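You operate a simulated robot arm through the tools that you are given. There is no shell and no other tool. Be economical: measure what you need, move in short steps, check, and stop when the job is done.

The job below is to be done with a simulated robot arm. You get a single attempt, and the scene is never put back.

Task
Test the blue sample cup and stand it on the mat with its pH number.
Fine: switch the grey meter on and zero it while its plate is empty; test that cup alone.
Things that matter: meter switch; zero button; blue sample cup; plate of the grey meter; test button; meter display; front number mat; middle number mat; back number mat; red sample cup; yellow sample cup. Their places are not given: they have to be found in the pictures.

The check looks at the end state, three seconds after you hand in, the way a careful person would. Anything else that was tipped, shoved, dropped, spilled or broken makes it a failure.

Robot
A 7-joint arm with a two-finger parallel gripper, fixed in place. Base frame: the origin is at the foot of the arm, x ahead of it, y to its left, z up; the work surface is at about z = 0.2. Lengths are in cm, angles in degrees, forces in N, time in s.
With the tool pointing down near the work surface it reaches from about 24 to 62 cm from the base axis. Its first joint turns from -66.0 to 66.0 degrees. Payload 2.6 kg.
Tool frame: the origin (TCP) lies between the finger pads and is the grasp point; the fingertips stand 3 cm ahead of it; z points along the fingers, y is the line along which they close. The gripper opens to 9.4 cm. The fingers are 2.8 cm wide and 1 cm thick; the gripper's body (5 by 9.6 cm) begins 5.5 cm behind the TCP.
Orientation is told as [roll, pitch, yaw] about the base's x, y, z axes, in that order, counted from this pose: with the fingers straight down and closing along the base's y, the tool's x points along the base's -x, its y along +y and its z along -z.

Tools
- The arm moves only by the tool drive_tool. Its argument "moves" is text: rows parted by semicolons, each of 7 numbers parted by spaces: the turn, a rotation vector about the tool's x, y, z in degrees, then the shift along the tool's x, y, z in cm, then the finger opening in cm, from 0 to 9.4. In form: wx wy wz x y z jaw; .... A call has 1 to 12 rows; each row is the pose to reach, as a shift and turn from the pose commanded when the call began, along the tool's axes at that moment. Rows are played at 5 a second. More than 5 cm and 8.6 degrees between two rows, or a gripper value outside its range, and nothing of the call is played. A pose out of reach is approached as far as the arm can. The call stops where the force on the tool passes 40 N (or 10 N more than at its start, if that is more) or the arm is blocked; 0.2 s more then pass. Each finger travels about 7.2 cm/s and halts on what it meets, pressing with about 36 N; the grip force reading is that of the motor and also rises with nothing between the fingers. The clock runs only during rows and for 0.2 s after the last one: add rows that repeat a pose to give the fingers time. The reply holds the time, the measured pose of the TCP, the force on the tool along the base axes, the opening and the grip force, in the units named above and with some noise.
- Cameras (640 x 400 px; columns grow to the right, rows downward): "scene" is fixed at [1.9, 41.83, 58.28]; the picture's right is [-0.86, -0.51, 0.00], its down [-0.29, 0.49, -0.82] and it looks along [0.42, -0.71, -0.57] (base axes); focal length 359 px, centre (320, 200). "wrist" rides on the gripper at [-3.7, 0, -5.8] in the tool frame; the picture's right is [0.00, -1.00, 0.00], its down [0.97, 0.00, -0.24] and it looks along [0.24, 0.00, 0.97] (tool axes); focal length 218 px, centre (320, 200).
- snapshot(camera): a new picture of that camera. The clock stands still meanwhile.
- locate(camera, pixels): for up to 12 pixels [column, row] of the newest picture of that camera ("zoom" is the newest enlarged one), the place [x, y, z] in the base frame of the surface seen there, good to about 0.2 cm, but the place of the scene camera against the robot may be out by one fixed shift of up to 2.5 cm in any direction. The clock stands still meanwhile.
- close_up(camera, box): a new picture of the part [left, top, right, bottom] of that camera's present view, enlarged. The clock stands still meanwhile.
- sign_off(): hands the job in; it is judged then, once.

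Go step by step. Measure first, check grasps and placings, and put right what went wrong. The budget is 80 turns and 54 pictures, counting those below and the enlarged ones. Unless the task says otherwise, let go and move clear before handing in, and close with one line.

The tools are called after "Request:" as a command line: name --argument value ..., lists and objects as JSON in quotes. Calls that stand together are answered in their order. drive_tool: Moves the arm, as the interface text tells. Its arguments: {"type":"object","properties":{"moves":{"type":"string"}},"required":["moves"]} The other tools are called the same way: snapshot (camera) takes a picture; locate (camera, pixels) gives the place of the surface under pixels of a picture; close_up (camera, box) takes an enlarged picture of a part of a camera's view; sign_off () hands the job in.

At the start:

```text
time_s: 0.0
tool_pos: [39.48, 9.65, 27.86]
tool_rot: [0.0, 0.1, 0.0]
wrist_force: [0.0, -0.2, -0.7]
opening: 9.41
finger_force: 0.0
```

scene: 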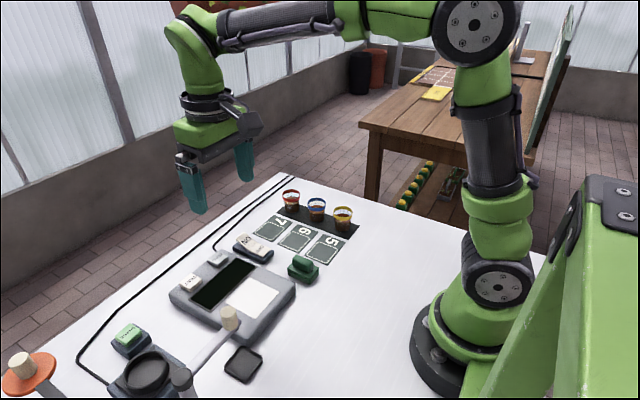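
wrist: 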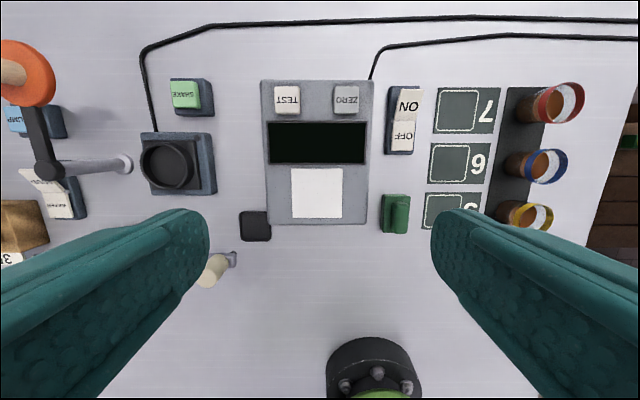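

The wrist picture shows the meter (display 315,142, plate 317,192), TEST (287,98), ZERO (346,98), switch ON/OFF (404,120), and the mats and cups at right. I'll measure these first.

Request:
locate --camera "wrist" --pixels '[[287, 98], [346, 98], [407, 103], [403, 136], [317, 192], [315, 142], [395, 213], [466, 110], [458, 163], [555, 103], [548, 166], [538, 215]]'

Request:
close_up --camera "wrist" --box '[380, 60, 640, 240]'

Request:
close_up --camera "scene" --box '[160, 170, 370, 330]'

```text
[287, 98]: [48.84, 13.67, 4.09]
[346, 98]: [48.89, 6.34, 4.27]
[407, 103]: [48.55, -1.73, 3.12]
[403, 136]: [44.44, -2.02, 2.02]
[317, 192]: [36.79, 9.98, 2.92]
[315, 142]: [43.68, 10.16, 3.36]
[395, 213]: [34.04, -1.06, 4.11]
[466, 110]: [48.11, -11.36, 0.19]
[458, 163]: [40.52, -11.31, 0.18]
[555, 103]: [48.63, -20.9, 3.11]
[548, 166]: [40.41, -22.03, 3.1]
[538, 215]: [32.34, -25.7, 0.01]
```

```text
2.22 times, centred on (510, 150) of wrist
```

zoom: 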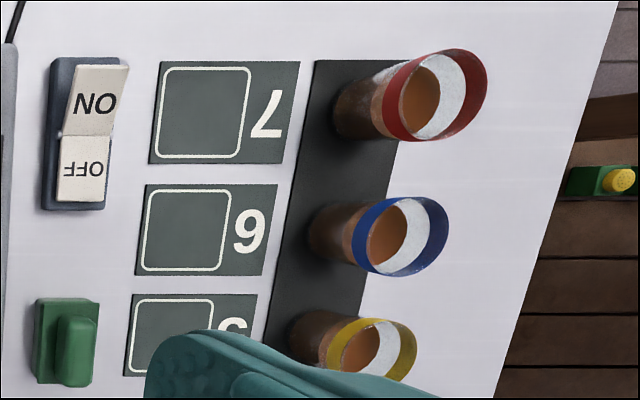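

```text
2.50 times, centred on (265, 250) of scene
```

zoom: 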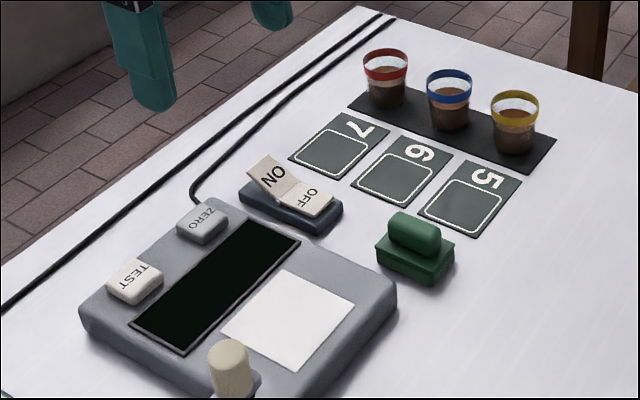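

The ON half of the rocker stands up at about (48.6, -1.8), so the meter is off. I'll close the fingers and go above it.

Request:
drive_tool --moves "0 0 0 -1.6 -1.9 3 6; 0 0 0 -3.2 -3.8 6 3; 0 0 0 -4.8 -5.7 9 0; 0 0 0 -6.4 -7.6 12 0; 0 0 0 -8 -9.5 15 0; 0 0 0 -9.3 -11.4 18 0; 0 0 0 -9.3 -11.4 19 0; 0 0 0 -9.3 -11.4 19 0"

Request:
snapshot --camera "wrist"

Request:
snapshot --camera "scene"

```text
time_s: 1.8
tool_pos: [48.56, -1.84, 8.9]
tool_rot: [0.0, 0.0, 0.0]
wrist_force: [0.1, 0.3, -0.3]
opening: 0.01
finger_force: 33.1
```

```text
49 pictures are left
```

wrist: 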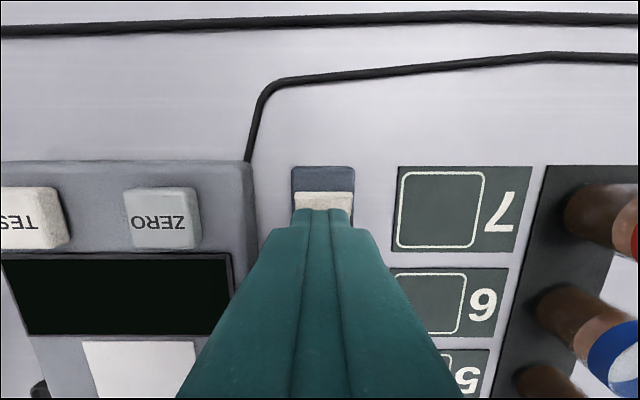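

```text
48 pictures are left
```

scene: 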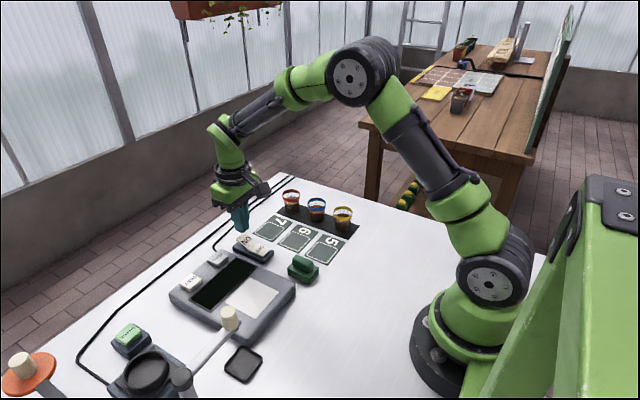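

The tip is above the ON half (far edge at 324,200). I'll measure it, plus ZERO (163,220), the mats and the cup.

Request:
locate --camera "wrist" --pixels '[[324, 197], [324, 180], [163, 218], [440, 208], [400, 173], [485, 173], [462, 275], [462, 334], [545, 310], [20, 213], [160, 300]]'

Request:
drive_tool --moves "0 0 0 -0.3 0 1 0; 0 0 0 -0.3 0 2 0; 0 0 0 -0.3 0 2.6 0; 0 0 0 -0.3 0 3.1 0; 0 0 0 -0.3 0 3.5 0; 0 0 0 -0.3 0 3.8 0; 0 0 0 -0.3 0 4.0 0"

```text
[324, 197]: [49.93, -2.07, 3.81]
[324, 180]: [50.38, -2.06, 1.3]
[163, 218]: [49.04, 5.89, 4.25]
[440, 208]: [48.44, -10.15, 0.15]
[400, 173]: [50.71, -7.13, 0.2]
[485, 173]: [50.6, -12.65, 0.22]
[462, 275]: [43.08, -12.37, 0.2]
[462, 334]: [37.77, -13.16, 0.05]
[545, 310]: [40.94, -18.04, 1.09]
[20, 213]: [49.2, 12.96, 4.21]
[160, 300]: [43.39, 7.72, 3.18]
```

```text
time_s: 3.4
tool_pos: [49.08, -1.85, 5.09]
tool_rot: [0.1, 0.0, -0.2]
wrist_force: [-3.0, -0.2, 3.2]
opening: 0.0
finger_force: 33.0
stopped in row 7: the force on the tool passed its limit (the readings are from after the stop); the commanded pose is now the measured one
```

The press went to tip z 2.1 and hit the force limit, so the rocker probably flipped. I'll rise and look.

Request:
drive_tool --moves "0 0 0 0 0 -2 0; 0 0 0 0 0 -5 0; 0 0 0 0.2 4 -7 0; 0 0 0 0.2 7.8 -7 0; 0 0 0 0.2 7.8 -7 0"

Request:
snapshot --camera "wrist"

Request:
close_up --camera "scene" --box '[160, 170, 370, 330]'

```text
time_s: 4.6
tool_pos: [48.98, 6.04, 12.19]
tool_rot: [0.1, 0.0, -0.1]
wrist_force: [-0.2, -0.4, 0.4]
opening: 0.01
finger_force: 33.2
```

```text
47 pictures are left
```

wrist: 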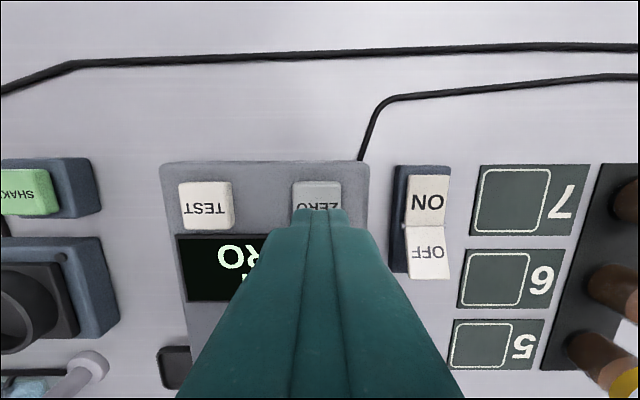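

```text
2.50 times, centred on (265, 250) of scene
```

zoom: 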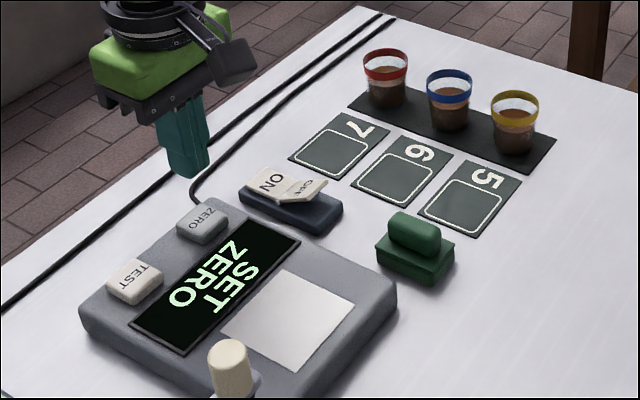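

The meter is on and reads "SET ZERO", and its plate is empty. Now I'll press ZERO (top z 4.25), which is right under the tip.

Request:
drive_tool --moves "0 0 0 0 0 2 0; 0 0 0 0 0 4 0; 0 0 0 0 0 4.8 0; 0 0 0 0 0 5.2 0; 0 0 0 0 0 5.5 0; 0 0 0 0 0 5.7 0; 0 0 0 0 0 5.9 0"

Request:
close_up --camera "scene" --box '[160, 170, 370, 330]'

```text
time_s: 6.2
tool_pos: [49.09, 6.06, 6.28]
tool_rot: [0.2, -0.2, -0.2]
wrist_force: [-7.8, -0.4, 20.6]
opening: 0.0
finger_force: 33.7
```

```text
2.50 times, centred on (265, 250) of scene
```

zoom: 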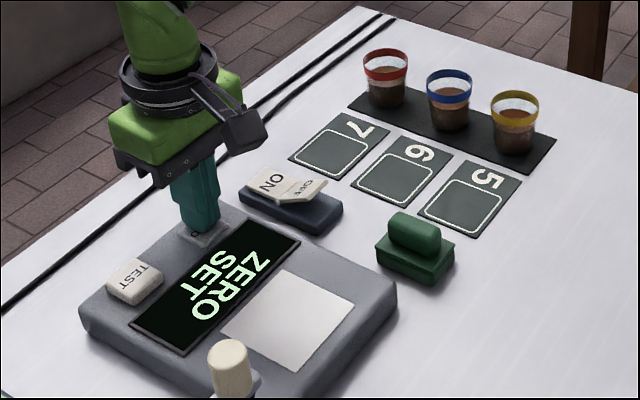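

The display changed to "ZERO SET", so zeroing is done. Now I'll rise and go over the cups with open fingers for a precise look.

Request:
drive_tool --moves "0 0 0 0 0 -4 0; 0 0 0 0 0 -8 2; 0 0 0 0 0 -12 4; 0 0 0 0 -3 -15 6; 0 0 0 1.5 -7.5 -15 8; 0 0 0 3 -12 -15 9.4; 0 0 0 4.5 -16.5 -15 9.4; 0 0 0 6 -21 -15 9.4; 0 0 0 7 -25 -15 9.4; 0 0 0 7 -25 -15 9.4"

Request:
snapshot --camera "wrist"

```text
time_s: 8.4
tool_pos: [41.79, -19.19, 21.14]
tool_rot: [0.1, 0.0, -0.2]
wrist_force: [-0.3, 0.2, 0.4]
opening: 9.39
finger_force: 0.1
```

```text
44 pictures are left
```

wrist: 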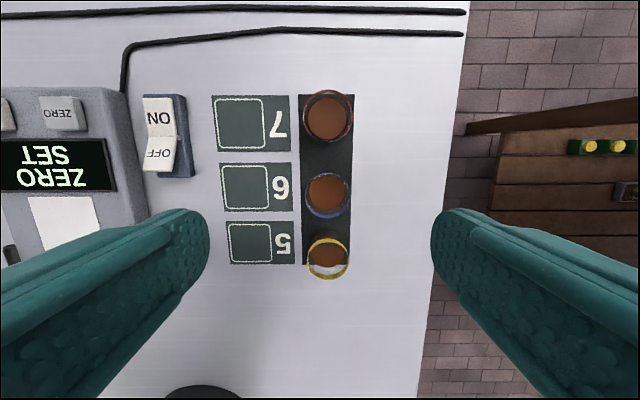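

Request:
close_up --camera "wrist" --box '[200, 80, 380, 290]'

Request:
locate --camera "wrist" --pixels '[[329, 193], [306, 197], [351, 197], [328, 217], [328, 174], [328, 90], [328, 141], [328, 240], [328, 279], [245, 188], [250, 243], [241, 124]]'

```text
1.90 times, centred on (290, 185) of wrist
```

zoom: 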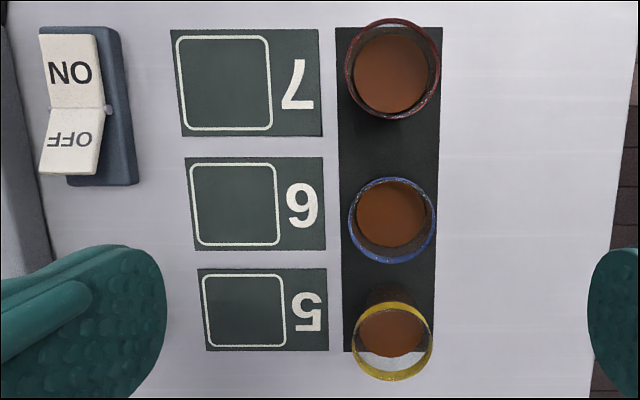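

```text
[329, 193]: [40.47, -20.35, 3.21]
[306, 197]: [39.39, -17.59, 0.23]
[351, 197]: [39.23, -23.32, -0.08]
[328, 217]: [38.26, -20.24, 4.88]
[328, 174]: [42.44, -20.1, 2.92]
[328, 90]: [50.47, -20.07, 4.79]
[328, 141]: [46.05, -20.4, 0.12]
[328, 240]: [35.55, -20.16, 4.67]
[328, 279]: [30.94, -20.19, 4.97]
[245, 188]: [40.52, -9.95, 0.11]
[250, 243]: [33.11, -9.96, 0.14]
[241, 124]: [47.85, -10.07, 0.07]
```

The blue rim centre is near (40.5, -20.2), with rim z about 5 and diameter about 4.6. The mats' frames are centred at x 33.1 / 40.5 / 47.9, y about -10. I'll descend around the cup in two stages.

Request:
drive_tool --moves "0 0 0 0.6 -0.5 4 9.4; 0 0 0 1.3 -1.1 8 9.4; 0 0 0 1.3 -1.1 11 9.4; 0 0 0 1.3 -1.1 11 9.4"

Request:
snapshot --camera "wrist"

```text
time_s: 9.4
tool_pos: [40.6, -20.13, 10.05]
tool_rot: [0.1, 0.0, -0.2]
wrist_force: [-0.5, -0.8, -0.2]
opening: 9.38
finger_force: 0.0
```

```text
42 pictures are left
```

wrist: 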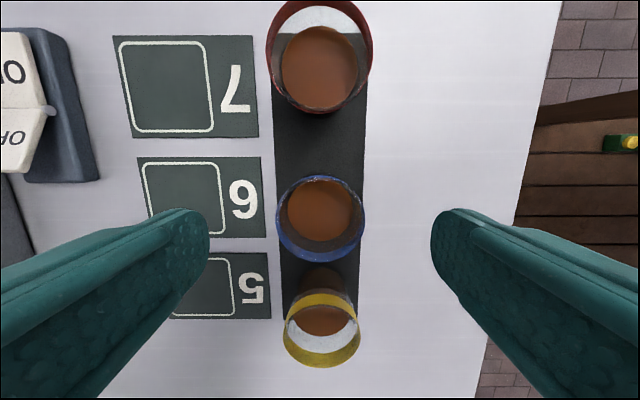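

The blue rim is at (320,219), which is centred exactly between the fingers. I'll go down to z about 3.9 and grip.

Request:
drive_tool --moves "0 0 0 0 0 2 9.4; 0 0 0 0 0 4 9.4; 0 0 0 0 0 6.1 9.4; 0 0 0 0 0 6.1 8; 0 0 0 0 0 6.1 7; 0 0 0 0 0 6.1 6; 0 0 0 0 0 6.1 5; 0 0 0 0 0 6.1 4; 0 0 0 0 0 6.1 3.5; 0 0 0 0 0 6.1 3.5"

Request:
snapshot --camera "wrist"

```text
time_s: 11.6
tool_pos: [40.56, -20.05, 4.0]
tool_rot: [-0.1, 0.0, -0.2]
wrist_force: [0.0, -0.4, 0.5]
opening: 4.47
finger_force: 35.9
```

```text
41 pictures are left
```

wrist: 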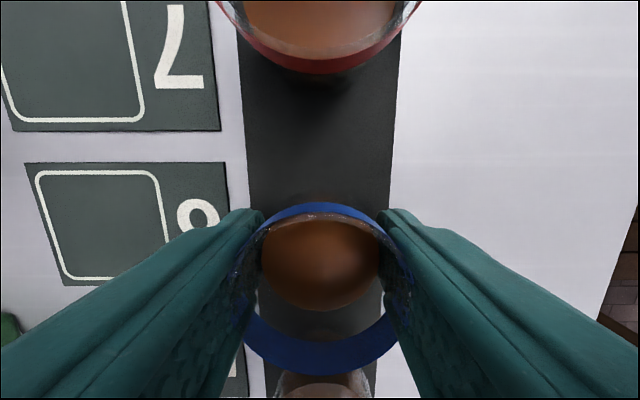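

It's gripped at 4.47 cm. I'll lift gently and check.

Request:
drive_tool --moves "0 0 0 0 0 -0.4 3.5; 0 0 0 0 0 -1.2 3.5; 0 0 0 0 0 -2.4 3.5; 0 0 0 0 0 -3.8 3.5; 0 0 0 0 0 -5.2 3.5; 0 0 0 0 0 -6.6 3.5; 0 0 0 0 0 -8 3.5; 0 0 0 0 0 -9 3.5; 0 0 0 0 0 -9.7 3.5; 0 0 0 0 0 -10 3.5; 0 0 0 0 0 -10 3.5"

Request:
snapshot --camera "scene"

```text
time_s: 14.0
tool_pos: [40.51, -20.1, 14.08]
tool_rot: [0.1, 0.0, -0.2]
wrist_force: [0.8, -0.2, -0.2]
opening: 4.46
finger_force: 36.0
```

```text
40 pictures are left
```

scene: 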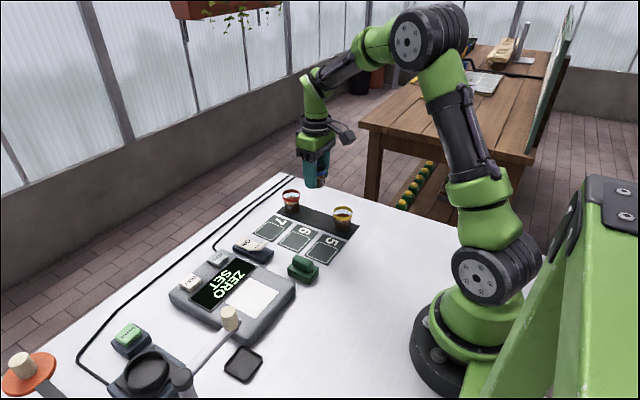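

The cup is lifted and the others are undisturbed. I'll carry it level toward the meter plate.

Request:
drive_tool --moves "0 0 0 0.1 0.7 0 3.5; 0 0 0 0.3 2 0 3.5; 0 0 0 0.5 4 0 3.5; 0 0 0 0.9 6.6 0 3.5; 0 0 0 1.2 9.2 0 3.5; 0 0 0 1.6 11.8 0 3.5; 0 0 0 1.9 14.4 0 3.5; 0 0 0 2.2 16.6 0 3.5; 0 0 0 2.5 18.4 0 3.5; 0 0 0 2.6 19.6 0 3.5; 0 0 0 2.6 20 0 3.5; 0 0 0 2.6 20 0 3.5"

Request:
snapshot --camera "wrist"

```text
time_s: 16.6
tool_pos: [37.92, 0.03, 14.06]
tool_rot: [0.1, -0.1, -0.2]
wrist_force: [0.6, -0.1, -0.3]
opening: 4.47
finger_force: 36.1
```

```text
39 pictures are left
```

wrist: 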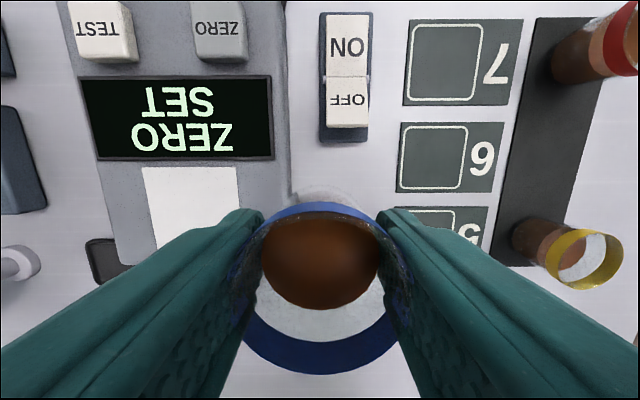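

Request:
locate --camera "wrist" --pixels '[[145, 170], [236, 170], [158, 244], [190, 205], [104, 30], [130, 263], [105, 260], [20, 262]]'

Request:
close_up --camera "scene" --box '[160, 230, 310, 400]'

```text
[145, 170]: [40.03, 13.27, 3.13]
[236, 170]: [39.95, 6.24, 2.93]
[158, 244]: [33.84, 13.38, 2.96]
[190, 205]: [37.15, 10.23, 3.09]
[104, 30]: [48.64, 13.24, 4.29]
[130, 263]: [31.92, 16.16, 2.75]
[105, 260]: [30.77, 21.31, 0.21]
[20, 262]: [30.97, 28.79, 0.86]
```

```text
2.35 times, centred on (235, 315) of scene
```

zoom: 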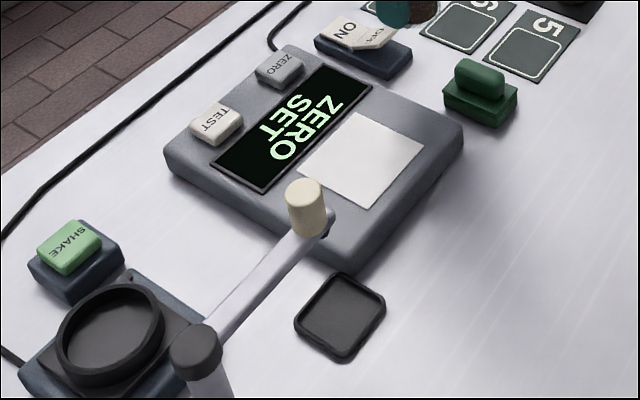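

The plate centre is about (36.6, 9.8), top z about 3.0. A lever arm with a cream knob appears in the scene view near (230,318), so I'll measure it to avoid hitting it.

Request:
locate --camera "scene" --pixels '[[230, 313], [235, 323], [220, 336], [205, 352], [181, 375], [188, 283], [219, 258], [250, 297], [302, 262]]'

```text
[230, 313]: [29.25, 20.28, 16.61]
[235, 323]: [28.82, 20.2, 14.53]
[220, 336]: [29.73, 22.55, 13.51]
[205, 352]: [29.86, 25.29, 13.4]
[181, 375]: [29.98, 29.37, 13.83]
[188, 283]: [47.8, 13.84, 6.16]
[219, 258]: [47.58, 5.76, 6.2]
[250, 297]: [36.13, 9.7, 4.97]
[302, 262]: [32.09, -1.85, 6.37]
```

The lever's arm and knob are at y>19 and x<31, well clear of the plate. I'll carry on over the plate and come down to just above it.

Request:
drive_tool --moves "0 0 0 0.1 0.6 0 3.5; 0 0 0 0.3 2 0 3.5; 0 0 0 0.6 4.2 0 3.5; 0 0 0 0.9 6.4 0 3.5; 0 0 0 1.2 8.4 0 3.5; 0 0 0 1.3 9.5 0.3 3.5; 0 0 0 1.3 9.8 1.3 3.5; 0 0 0 1.3 9.8 2.8 3.5; 0 0 0 1.3 9.8 4.3 3.5; 0 0 0 1.3 9.8 5.6 3.5; 0 0 0 1.3 9.8 6.4 3.5; 0 0 0 1.3 9.8 6.6 3.5"

Request:
close_up --camera "scene" --box '[160, 200, 310, 350]'

Request:
snapshot --camera "wrist"

```text
time_s: 19.2
tool_pos: [36.61, 9.77, 7.54]
tool_rot: [0.1, 0.0, -0.2]
wrist_force: [0.1, 0.7, -0.2]
opening: 4.46
finger_force: 35.9
```

```text
2.67 times, centred on (235, 275) of scene
```

zoom: 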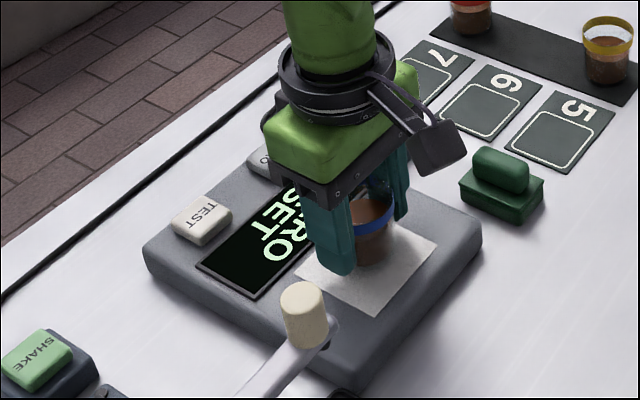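

```text
36 pictures are left
```

wrist: 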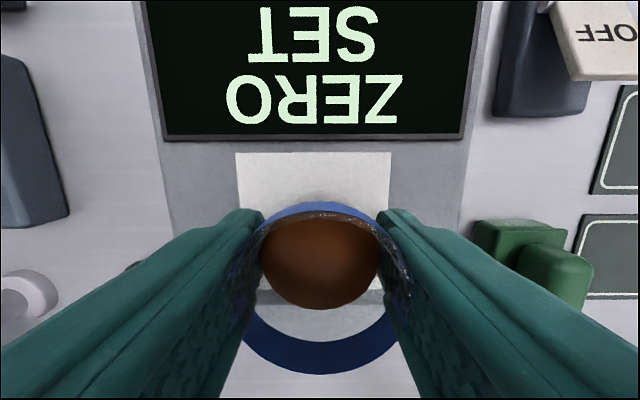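

The cup hangs about 0.7 cm above the plate, centred on it. I'll lower it in small steps and watch the force.

Request:
drive_tool --moves "0 0 0 0 0 0.2 3.5; 0 0 0 0 0 0.4 3.5; 0 0 0 0 0 0.55 3.5; 0 0 0 0 0 0.65 3.5; 0 0 0 0 0 0.7 3.5"

```text
time_s: 20.4
tool_pos: [36.81, 9.66, 6.98]
tool_rot: [0.1, -0.2, -0.2]
wrist_force: [-5.3, -1.2, 17.5]
opening: 4.48
finger_force: 36.1
```

Contact shows as 17 N upward at z 6.98. I'll ease up a hair, open, and rise.

Request:
drive_tool --moves "0 0 0 0 0 -0.1 3.5; 0 0 0 0 0 -0.1 4.6; 0 0 0 0 0 -0.1 5.2; 0 0 0 0 0 -0.1 6; 0 0 0 0 0 -0.1 7.5; 0 0 0 0 0 -1 9; 0 0 0 0 0 -3 9; 0 0 0 0 0 -6 9; 0 0 0 0 0 -9 9; 0 0 0 0 0 -9 9"

Request:
snapshot --camera "wrist"

Request:
close_up --camera "scene" --box '[160, 200, 310, 350]'

```text
time_s: 22.6
tool_pos: [36.69, 9.78, 15.86]
tool_rot: [0.1, 0.0, -0.3]
wrist_force: [-0.1, 1.4, 0.1]
opening: 8.98
finger_force: 0.1
```

```text
35 pictures are left
```

wrist: 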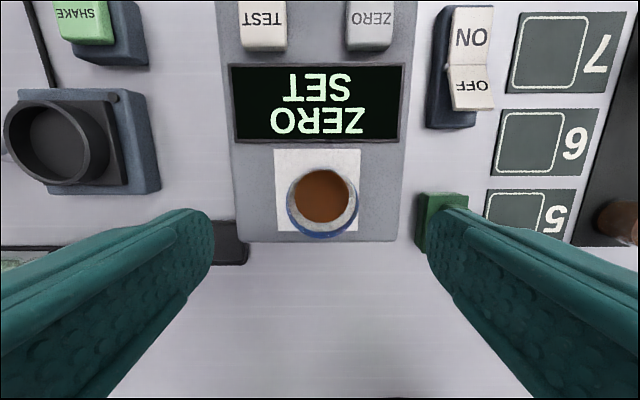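

```text
2.67 times, centred on (235, 275) of scene
```

zoom: 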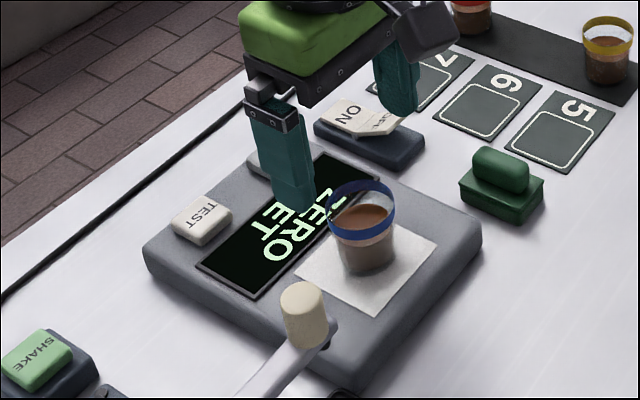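

The cup stands well on the plate. Now TEST at about (48.9, 13.4), top z 4.25: I'll close the fingers, go above it, then press.

Request:
drive_tool --moves "0 0 0 -2 0.7 0 8; 0 0 0 -5 1.5 0 6; 0 0 0 -8 2.3 0 4; 0 0 0 -11 3 0 2; 0 0 0 -12.2 3.5 1 0; 0 0 0 -12.2 3.5 4 0; 0 0 0 -12.2 3.5 7 0; 0 0 0 -12.2 3.5 8.2 0; 0 0 0 -12.2 3.5 8.8 0; 0 0 0 -12.2 3.5 9.2 0; 0 0 0 -12.2 3.5 9.6 0"

Request:
close_up --camera "scene" --box '[160, 200, 310, 350]'

```text
time_s: 25.0
tool_pos: [48.92, 13.22, 6.33]
tool_rot: [0.2, -0.2, -0.2]
wrist_force: [-6.0, 0.9, 17.0]
opening: 0.01
finger_force: 32.9
```

```text
2.67 times, centred on (235, 275) of scene
```

zoom: 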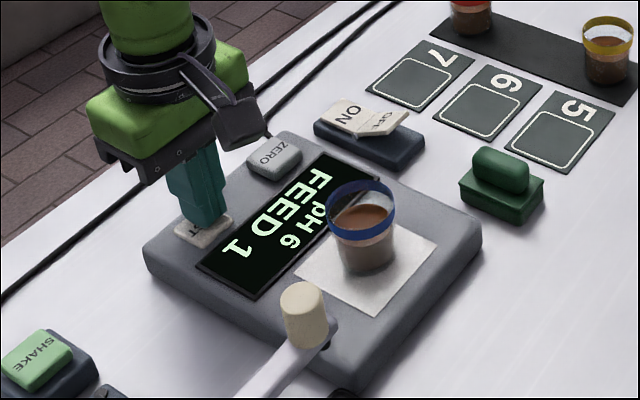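

The display reads "pH 6 / FEED 1". I'll rise, go back above the cup with open fingers, and confirm the reading from the wrist.

Request:
drive_tool --moves "0 0 0 0 0 -3 0; 0 0 0 0 0 -6 0; 0 0 0 0 0 -9.5 2; 0 0 0 3 -0.8 -9.5 4; 0 0 0 6 -1.7 -9.5 6; 0 0 0 9 -2.5 -9.5 8; 0 0 0 12.2 -3.5 -9.5 9.4; 0 0 0 12.2 -3.5 -9.5 9.4"

Request:
snapshot --camera "wrist"

```text
time_s: 26.8
tool_pos: [36.6, 9.73, 15.99]
tool_rot: [0.1, -0.1, -0.1]
wrist_force: [0.4, 0.9, 0.4]
opening: 9.45
finger_force: 0.0
```

```text
32 pictures are left
```

wrist: 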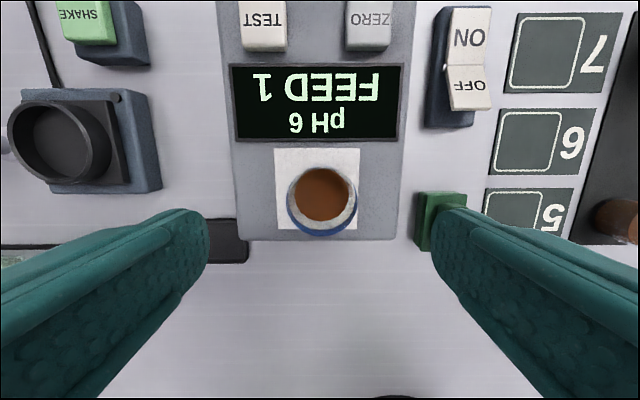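

It's confirmed: pH 6, so the middle mat. The rim (321,203) is centred under the TCP, so I'll descend 9 cm and grip.

Request:
drive_tool --moves "0 0 0 0 0 3 9; 0 0 0 0 0 6 9; 0 0 0 0 0 8 9; 0 0 0 0 0 9 9; 0 0 0 0 0 9 8; 0 0 0 0 0 9 7; 0 0 0 0 0 9 6; 0 0 0 0 0 9 5; 0 0 0 0 0 9 4; 0 0 0 0 0 9 3.5; 0 0 0 0 0 9 3.5"

Request:
drive_tool --moves "0 0 0 0 0 -0.4 3.5; 0 0 0 0 0 -1.2 3.5; 0 0 0 0 0 -2.4 3.5; 0 0 0 0 0 -3.8 3.5; 0 0 0 0 0 -5 3.5; 0 0 0 0 0 -6 3.5; 0 0 0 0 0 -6.7 3.5; 0 0 0 0 0 -7 3.5; 0 0 0 0 0 -7 3.5"

Request:
snapshot --camera "wrist"

```text
time_s: 29.2
tool_pos: [36.71, 9.8, 6.91]
tool_rot: [0.1, 0.0, -0.2]
wrist_force: [-0.3, 0.3, -0.3]
opening: 4.48
finger_force: 36.5
```

```text
time_s: 31.2
tool_pos: [36.79, 9.58, 13.73]
tool_rot: [0.1, 0.0, -0.2]
wrist_force: [0.6, -0.4, -0.4]
opening: 4.46
finger_force: 36.1
```

```text
31 pictures are left
```

wrist: 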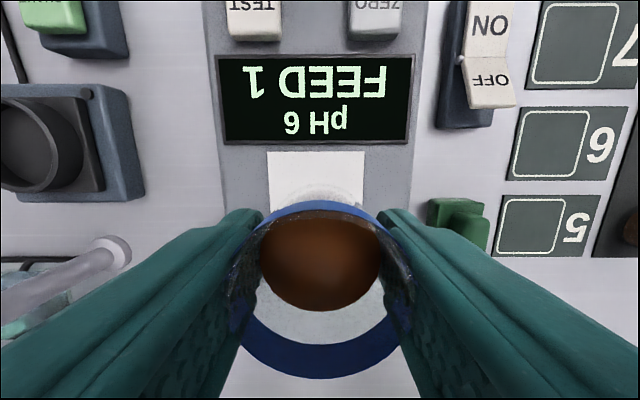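

The cup is held, so I'll carry it over the framed square of mat 6 (40.5, -9.95).

Request:
drive_tool --moves "0 0 0 -0.1 -0.7 0 3.5; 0 0 0 -0.4 -2 0 3.5; 0 0 0 -0.8 -4 0 3.5; 0 0 0 -1.3 -6.6 0 3.5; 0 0 0 -1.8 -9.2 0 3.5; 0 0 0 -2.3 -11.8 0 3.5; 0 0 0 -2.8 -14.4 0 3.5; 0 0 0 -3.2 -16.6 0 3.5; 0 0 0 -3.5 -18.2 0 3.5; 0 0 0 -3.7 -19.2 0 3.5; 0 0 0 -3.75 -19.6 0 3.5; 0 0 0 -3.75 -19.6 0 3.5"

Request:
snapshot --camera "wrist"

```text
time_s: 33.8
tool_pos: [40.42, -9.83, 13.54]
tool_rot: [0.1, 0.0, -0.1]
wrist_force: [-1.1, 0.3, -0.1]
opening: 4.45
finger_force: 35.9
```

```text
30 pictures are left
```

wrist: 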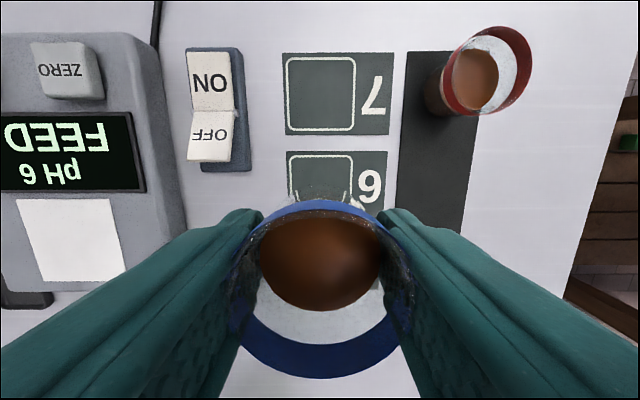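

The mat 6 frame is centred on column 321, right below the cup. I'll lower to just above the mat, then to contact.

Request:
drive_tool --moves "0 0 0 -0.05 -0.1 0.6 3.5; 0 0 0 -0.05 -0.1 2 3.5; 0 0 0 -0.05 -0.1 3.6 3.5; 0 0 0 -0.05 -0.1 5.2 3.5; 0 0 0 -0.05 -0.1 6.8 3.5; 0 0 0 -0.05 -0.1 8 3.5; 0 0 0 -0.05 -0.1 8.8 3.5; 0 0 0 -0.05 -0.1 9.2 3.5; 0 0 0 -0.05 -0.1 9.4 3.5; 0 0 0 -0.05 -0.1 9.5 3.5"

Request:
snapshot --camera "wrist"

```text
time_s: 36.0
tool_pos: [40.43, -9.92, 4.19]
tool_rot: [0.1, 0.1, -0.2]
wrist_force: [0.1, 0.9, -0.9]
opening: 4.45
finger_force: 35.8
```

```text
29 pictures are left
```

wrist: 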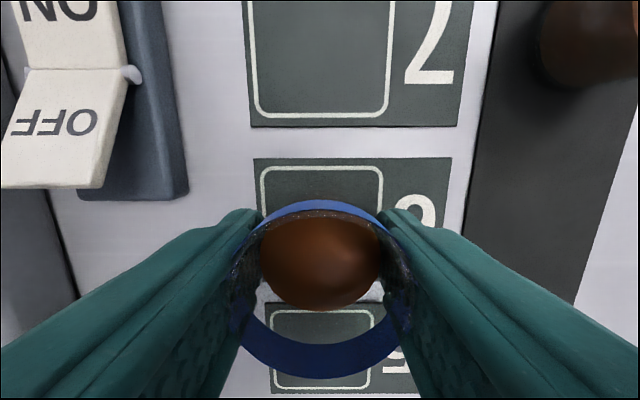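

It's aligned, with no contact yet. I'll take small steps down.

Request:
drive_tool --moves "0 0 0 0 0 0.1 3.5; 0 0 0 0 0 0.2 3.5; 0 0 0 0 0 0.25 3.5; 0 0 0 0 0 0.25 3.5"

```text
time_s: 37.0
tool_pos: [40.38, -10.04, 3.92]
tool_rot: [0.2, 0.1, -0.2]
wrist_force: [0.4, -0.5, 0.8]
opening: 4.43
finger_force: 35.6
```

Request:
drive_tool --moves "0 0 0 0 0 0.08 3.5; 0 0 0 0 0 0.16 3.5; 0 0 0 0 0 0.2 3.5; 0 0 0 0 0 0.2 3.5"

```text
time_s: 38.0
tool_pos: [40.49, -10.05, 3.84]
tool_rot: [0.0, -0.3, -0.1]
wrist_force: [-1.9, 0.8, 26.8]
opening: 4.45
finger_force: 35.5
```

The cup is in contact with the mat (27 N). I'll ease up slightly, open, and rise.

Request:
drive_tool --moves "0 0 0 0 0 -0.12 3.5; 0 0 0 0 0 -0.14 3.5; 0 0 0 0 0 -0.14 4.6; 0 0 0 0 0 -0.14 5.2; 0 0 0 0 0 -0.14 6; 0 0 0 0 0 -0.14 7.2; 0 0 0 0 0 -1 7.5; 0 0 0 0 0 -3 7.5; 0 0 0 0 0 -6 7.5; 0 0 0 0 0 -10 7.5; 0 0 0 0 0 -14 9; 0 0 0 0 0 -14 9"

Request:
snapshot --camera "wrist"

Request:
snapshot --camera "scene"

```text
time_s: 40.6
tool_pos: [40.34, -10.14, 17.68]
tool_rot: [0.1, 0.0, -0.2]
wrist_force: [0.1, 0.5, -0.2]
opening: 9.01
finger_force: 0.1
```

```text
28 pictures are left
```

wrist: 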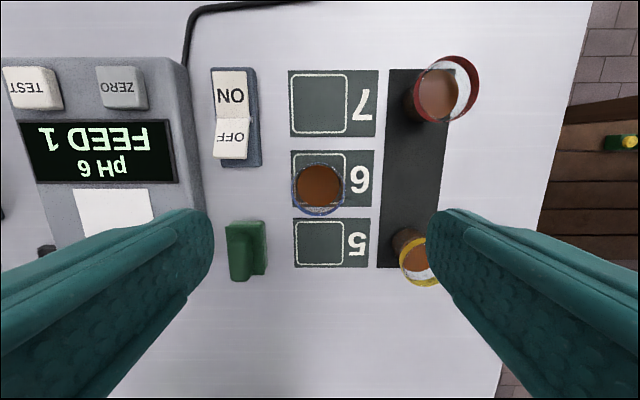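

```text
27 pictures are left
```

scene: 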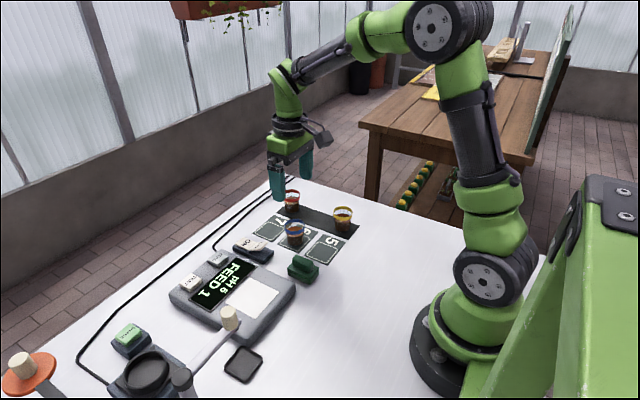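

The blue cup stands upright in the frame of mat 6 (318,188), the other cups are in place, the display shows pH 6, and the arm is clear. I'm handing in.

Request:
sign_off

```text
The job is handed in.
```

The blue cup tested at pH 6 and now stands on the middle mat, number 6; the meter was switched on and zeroed while its plate was empty, and no other cup was tested or moved.
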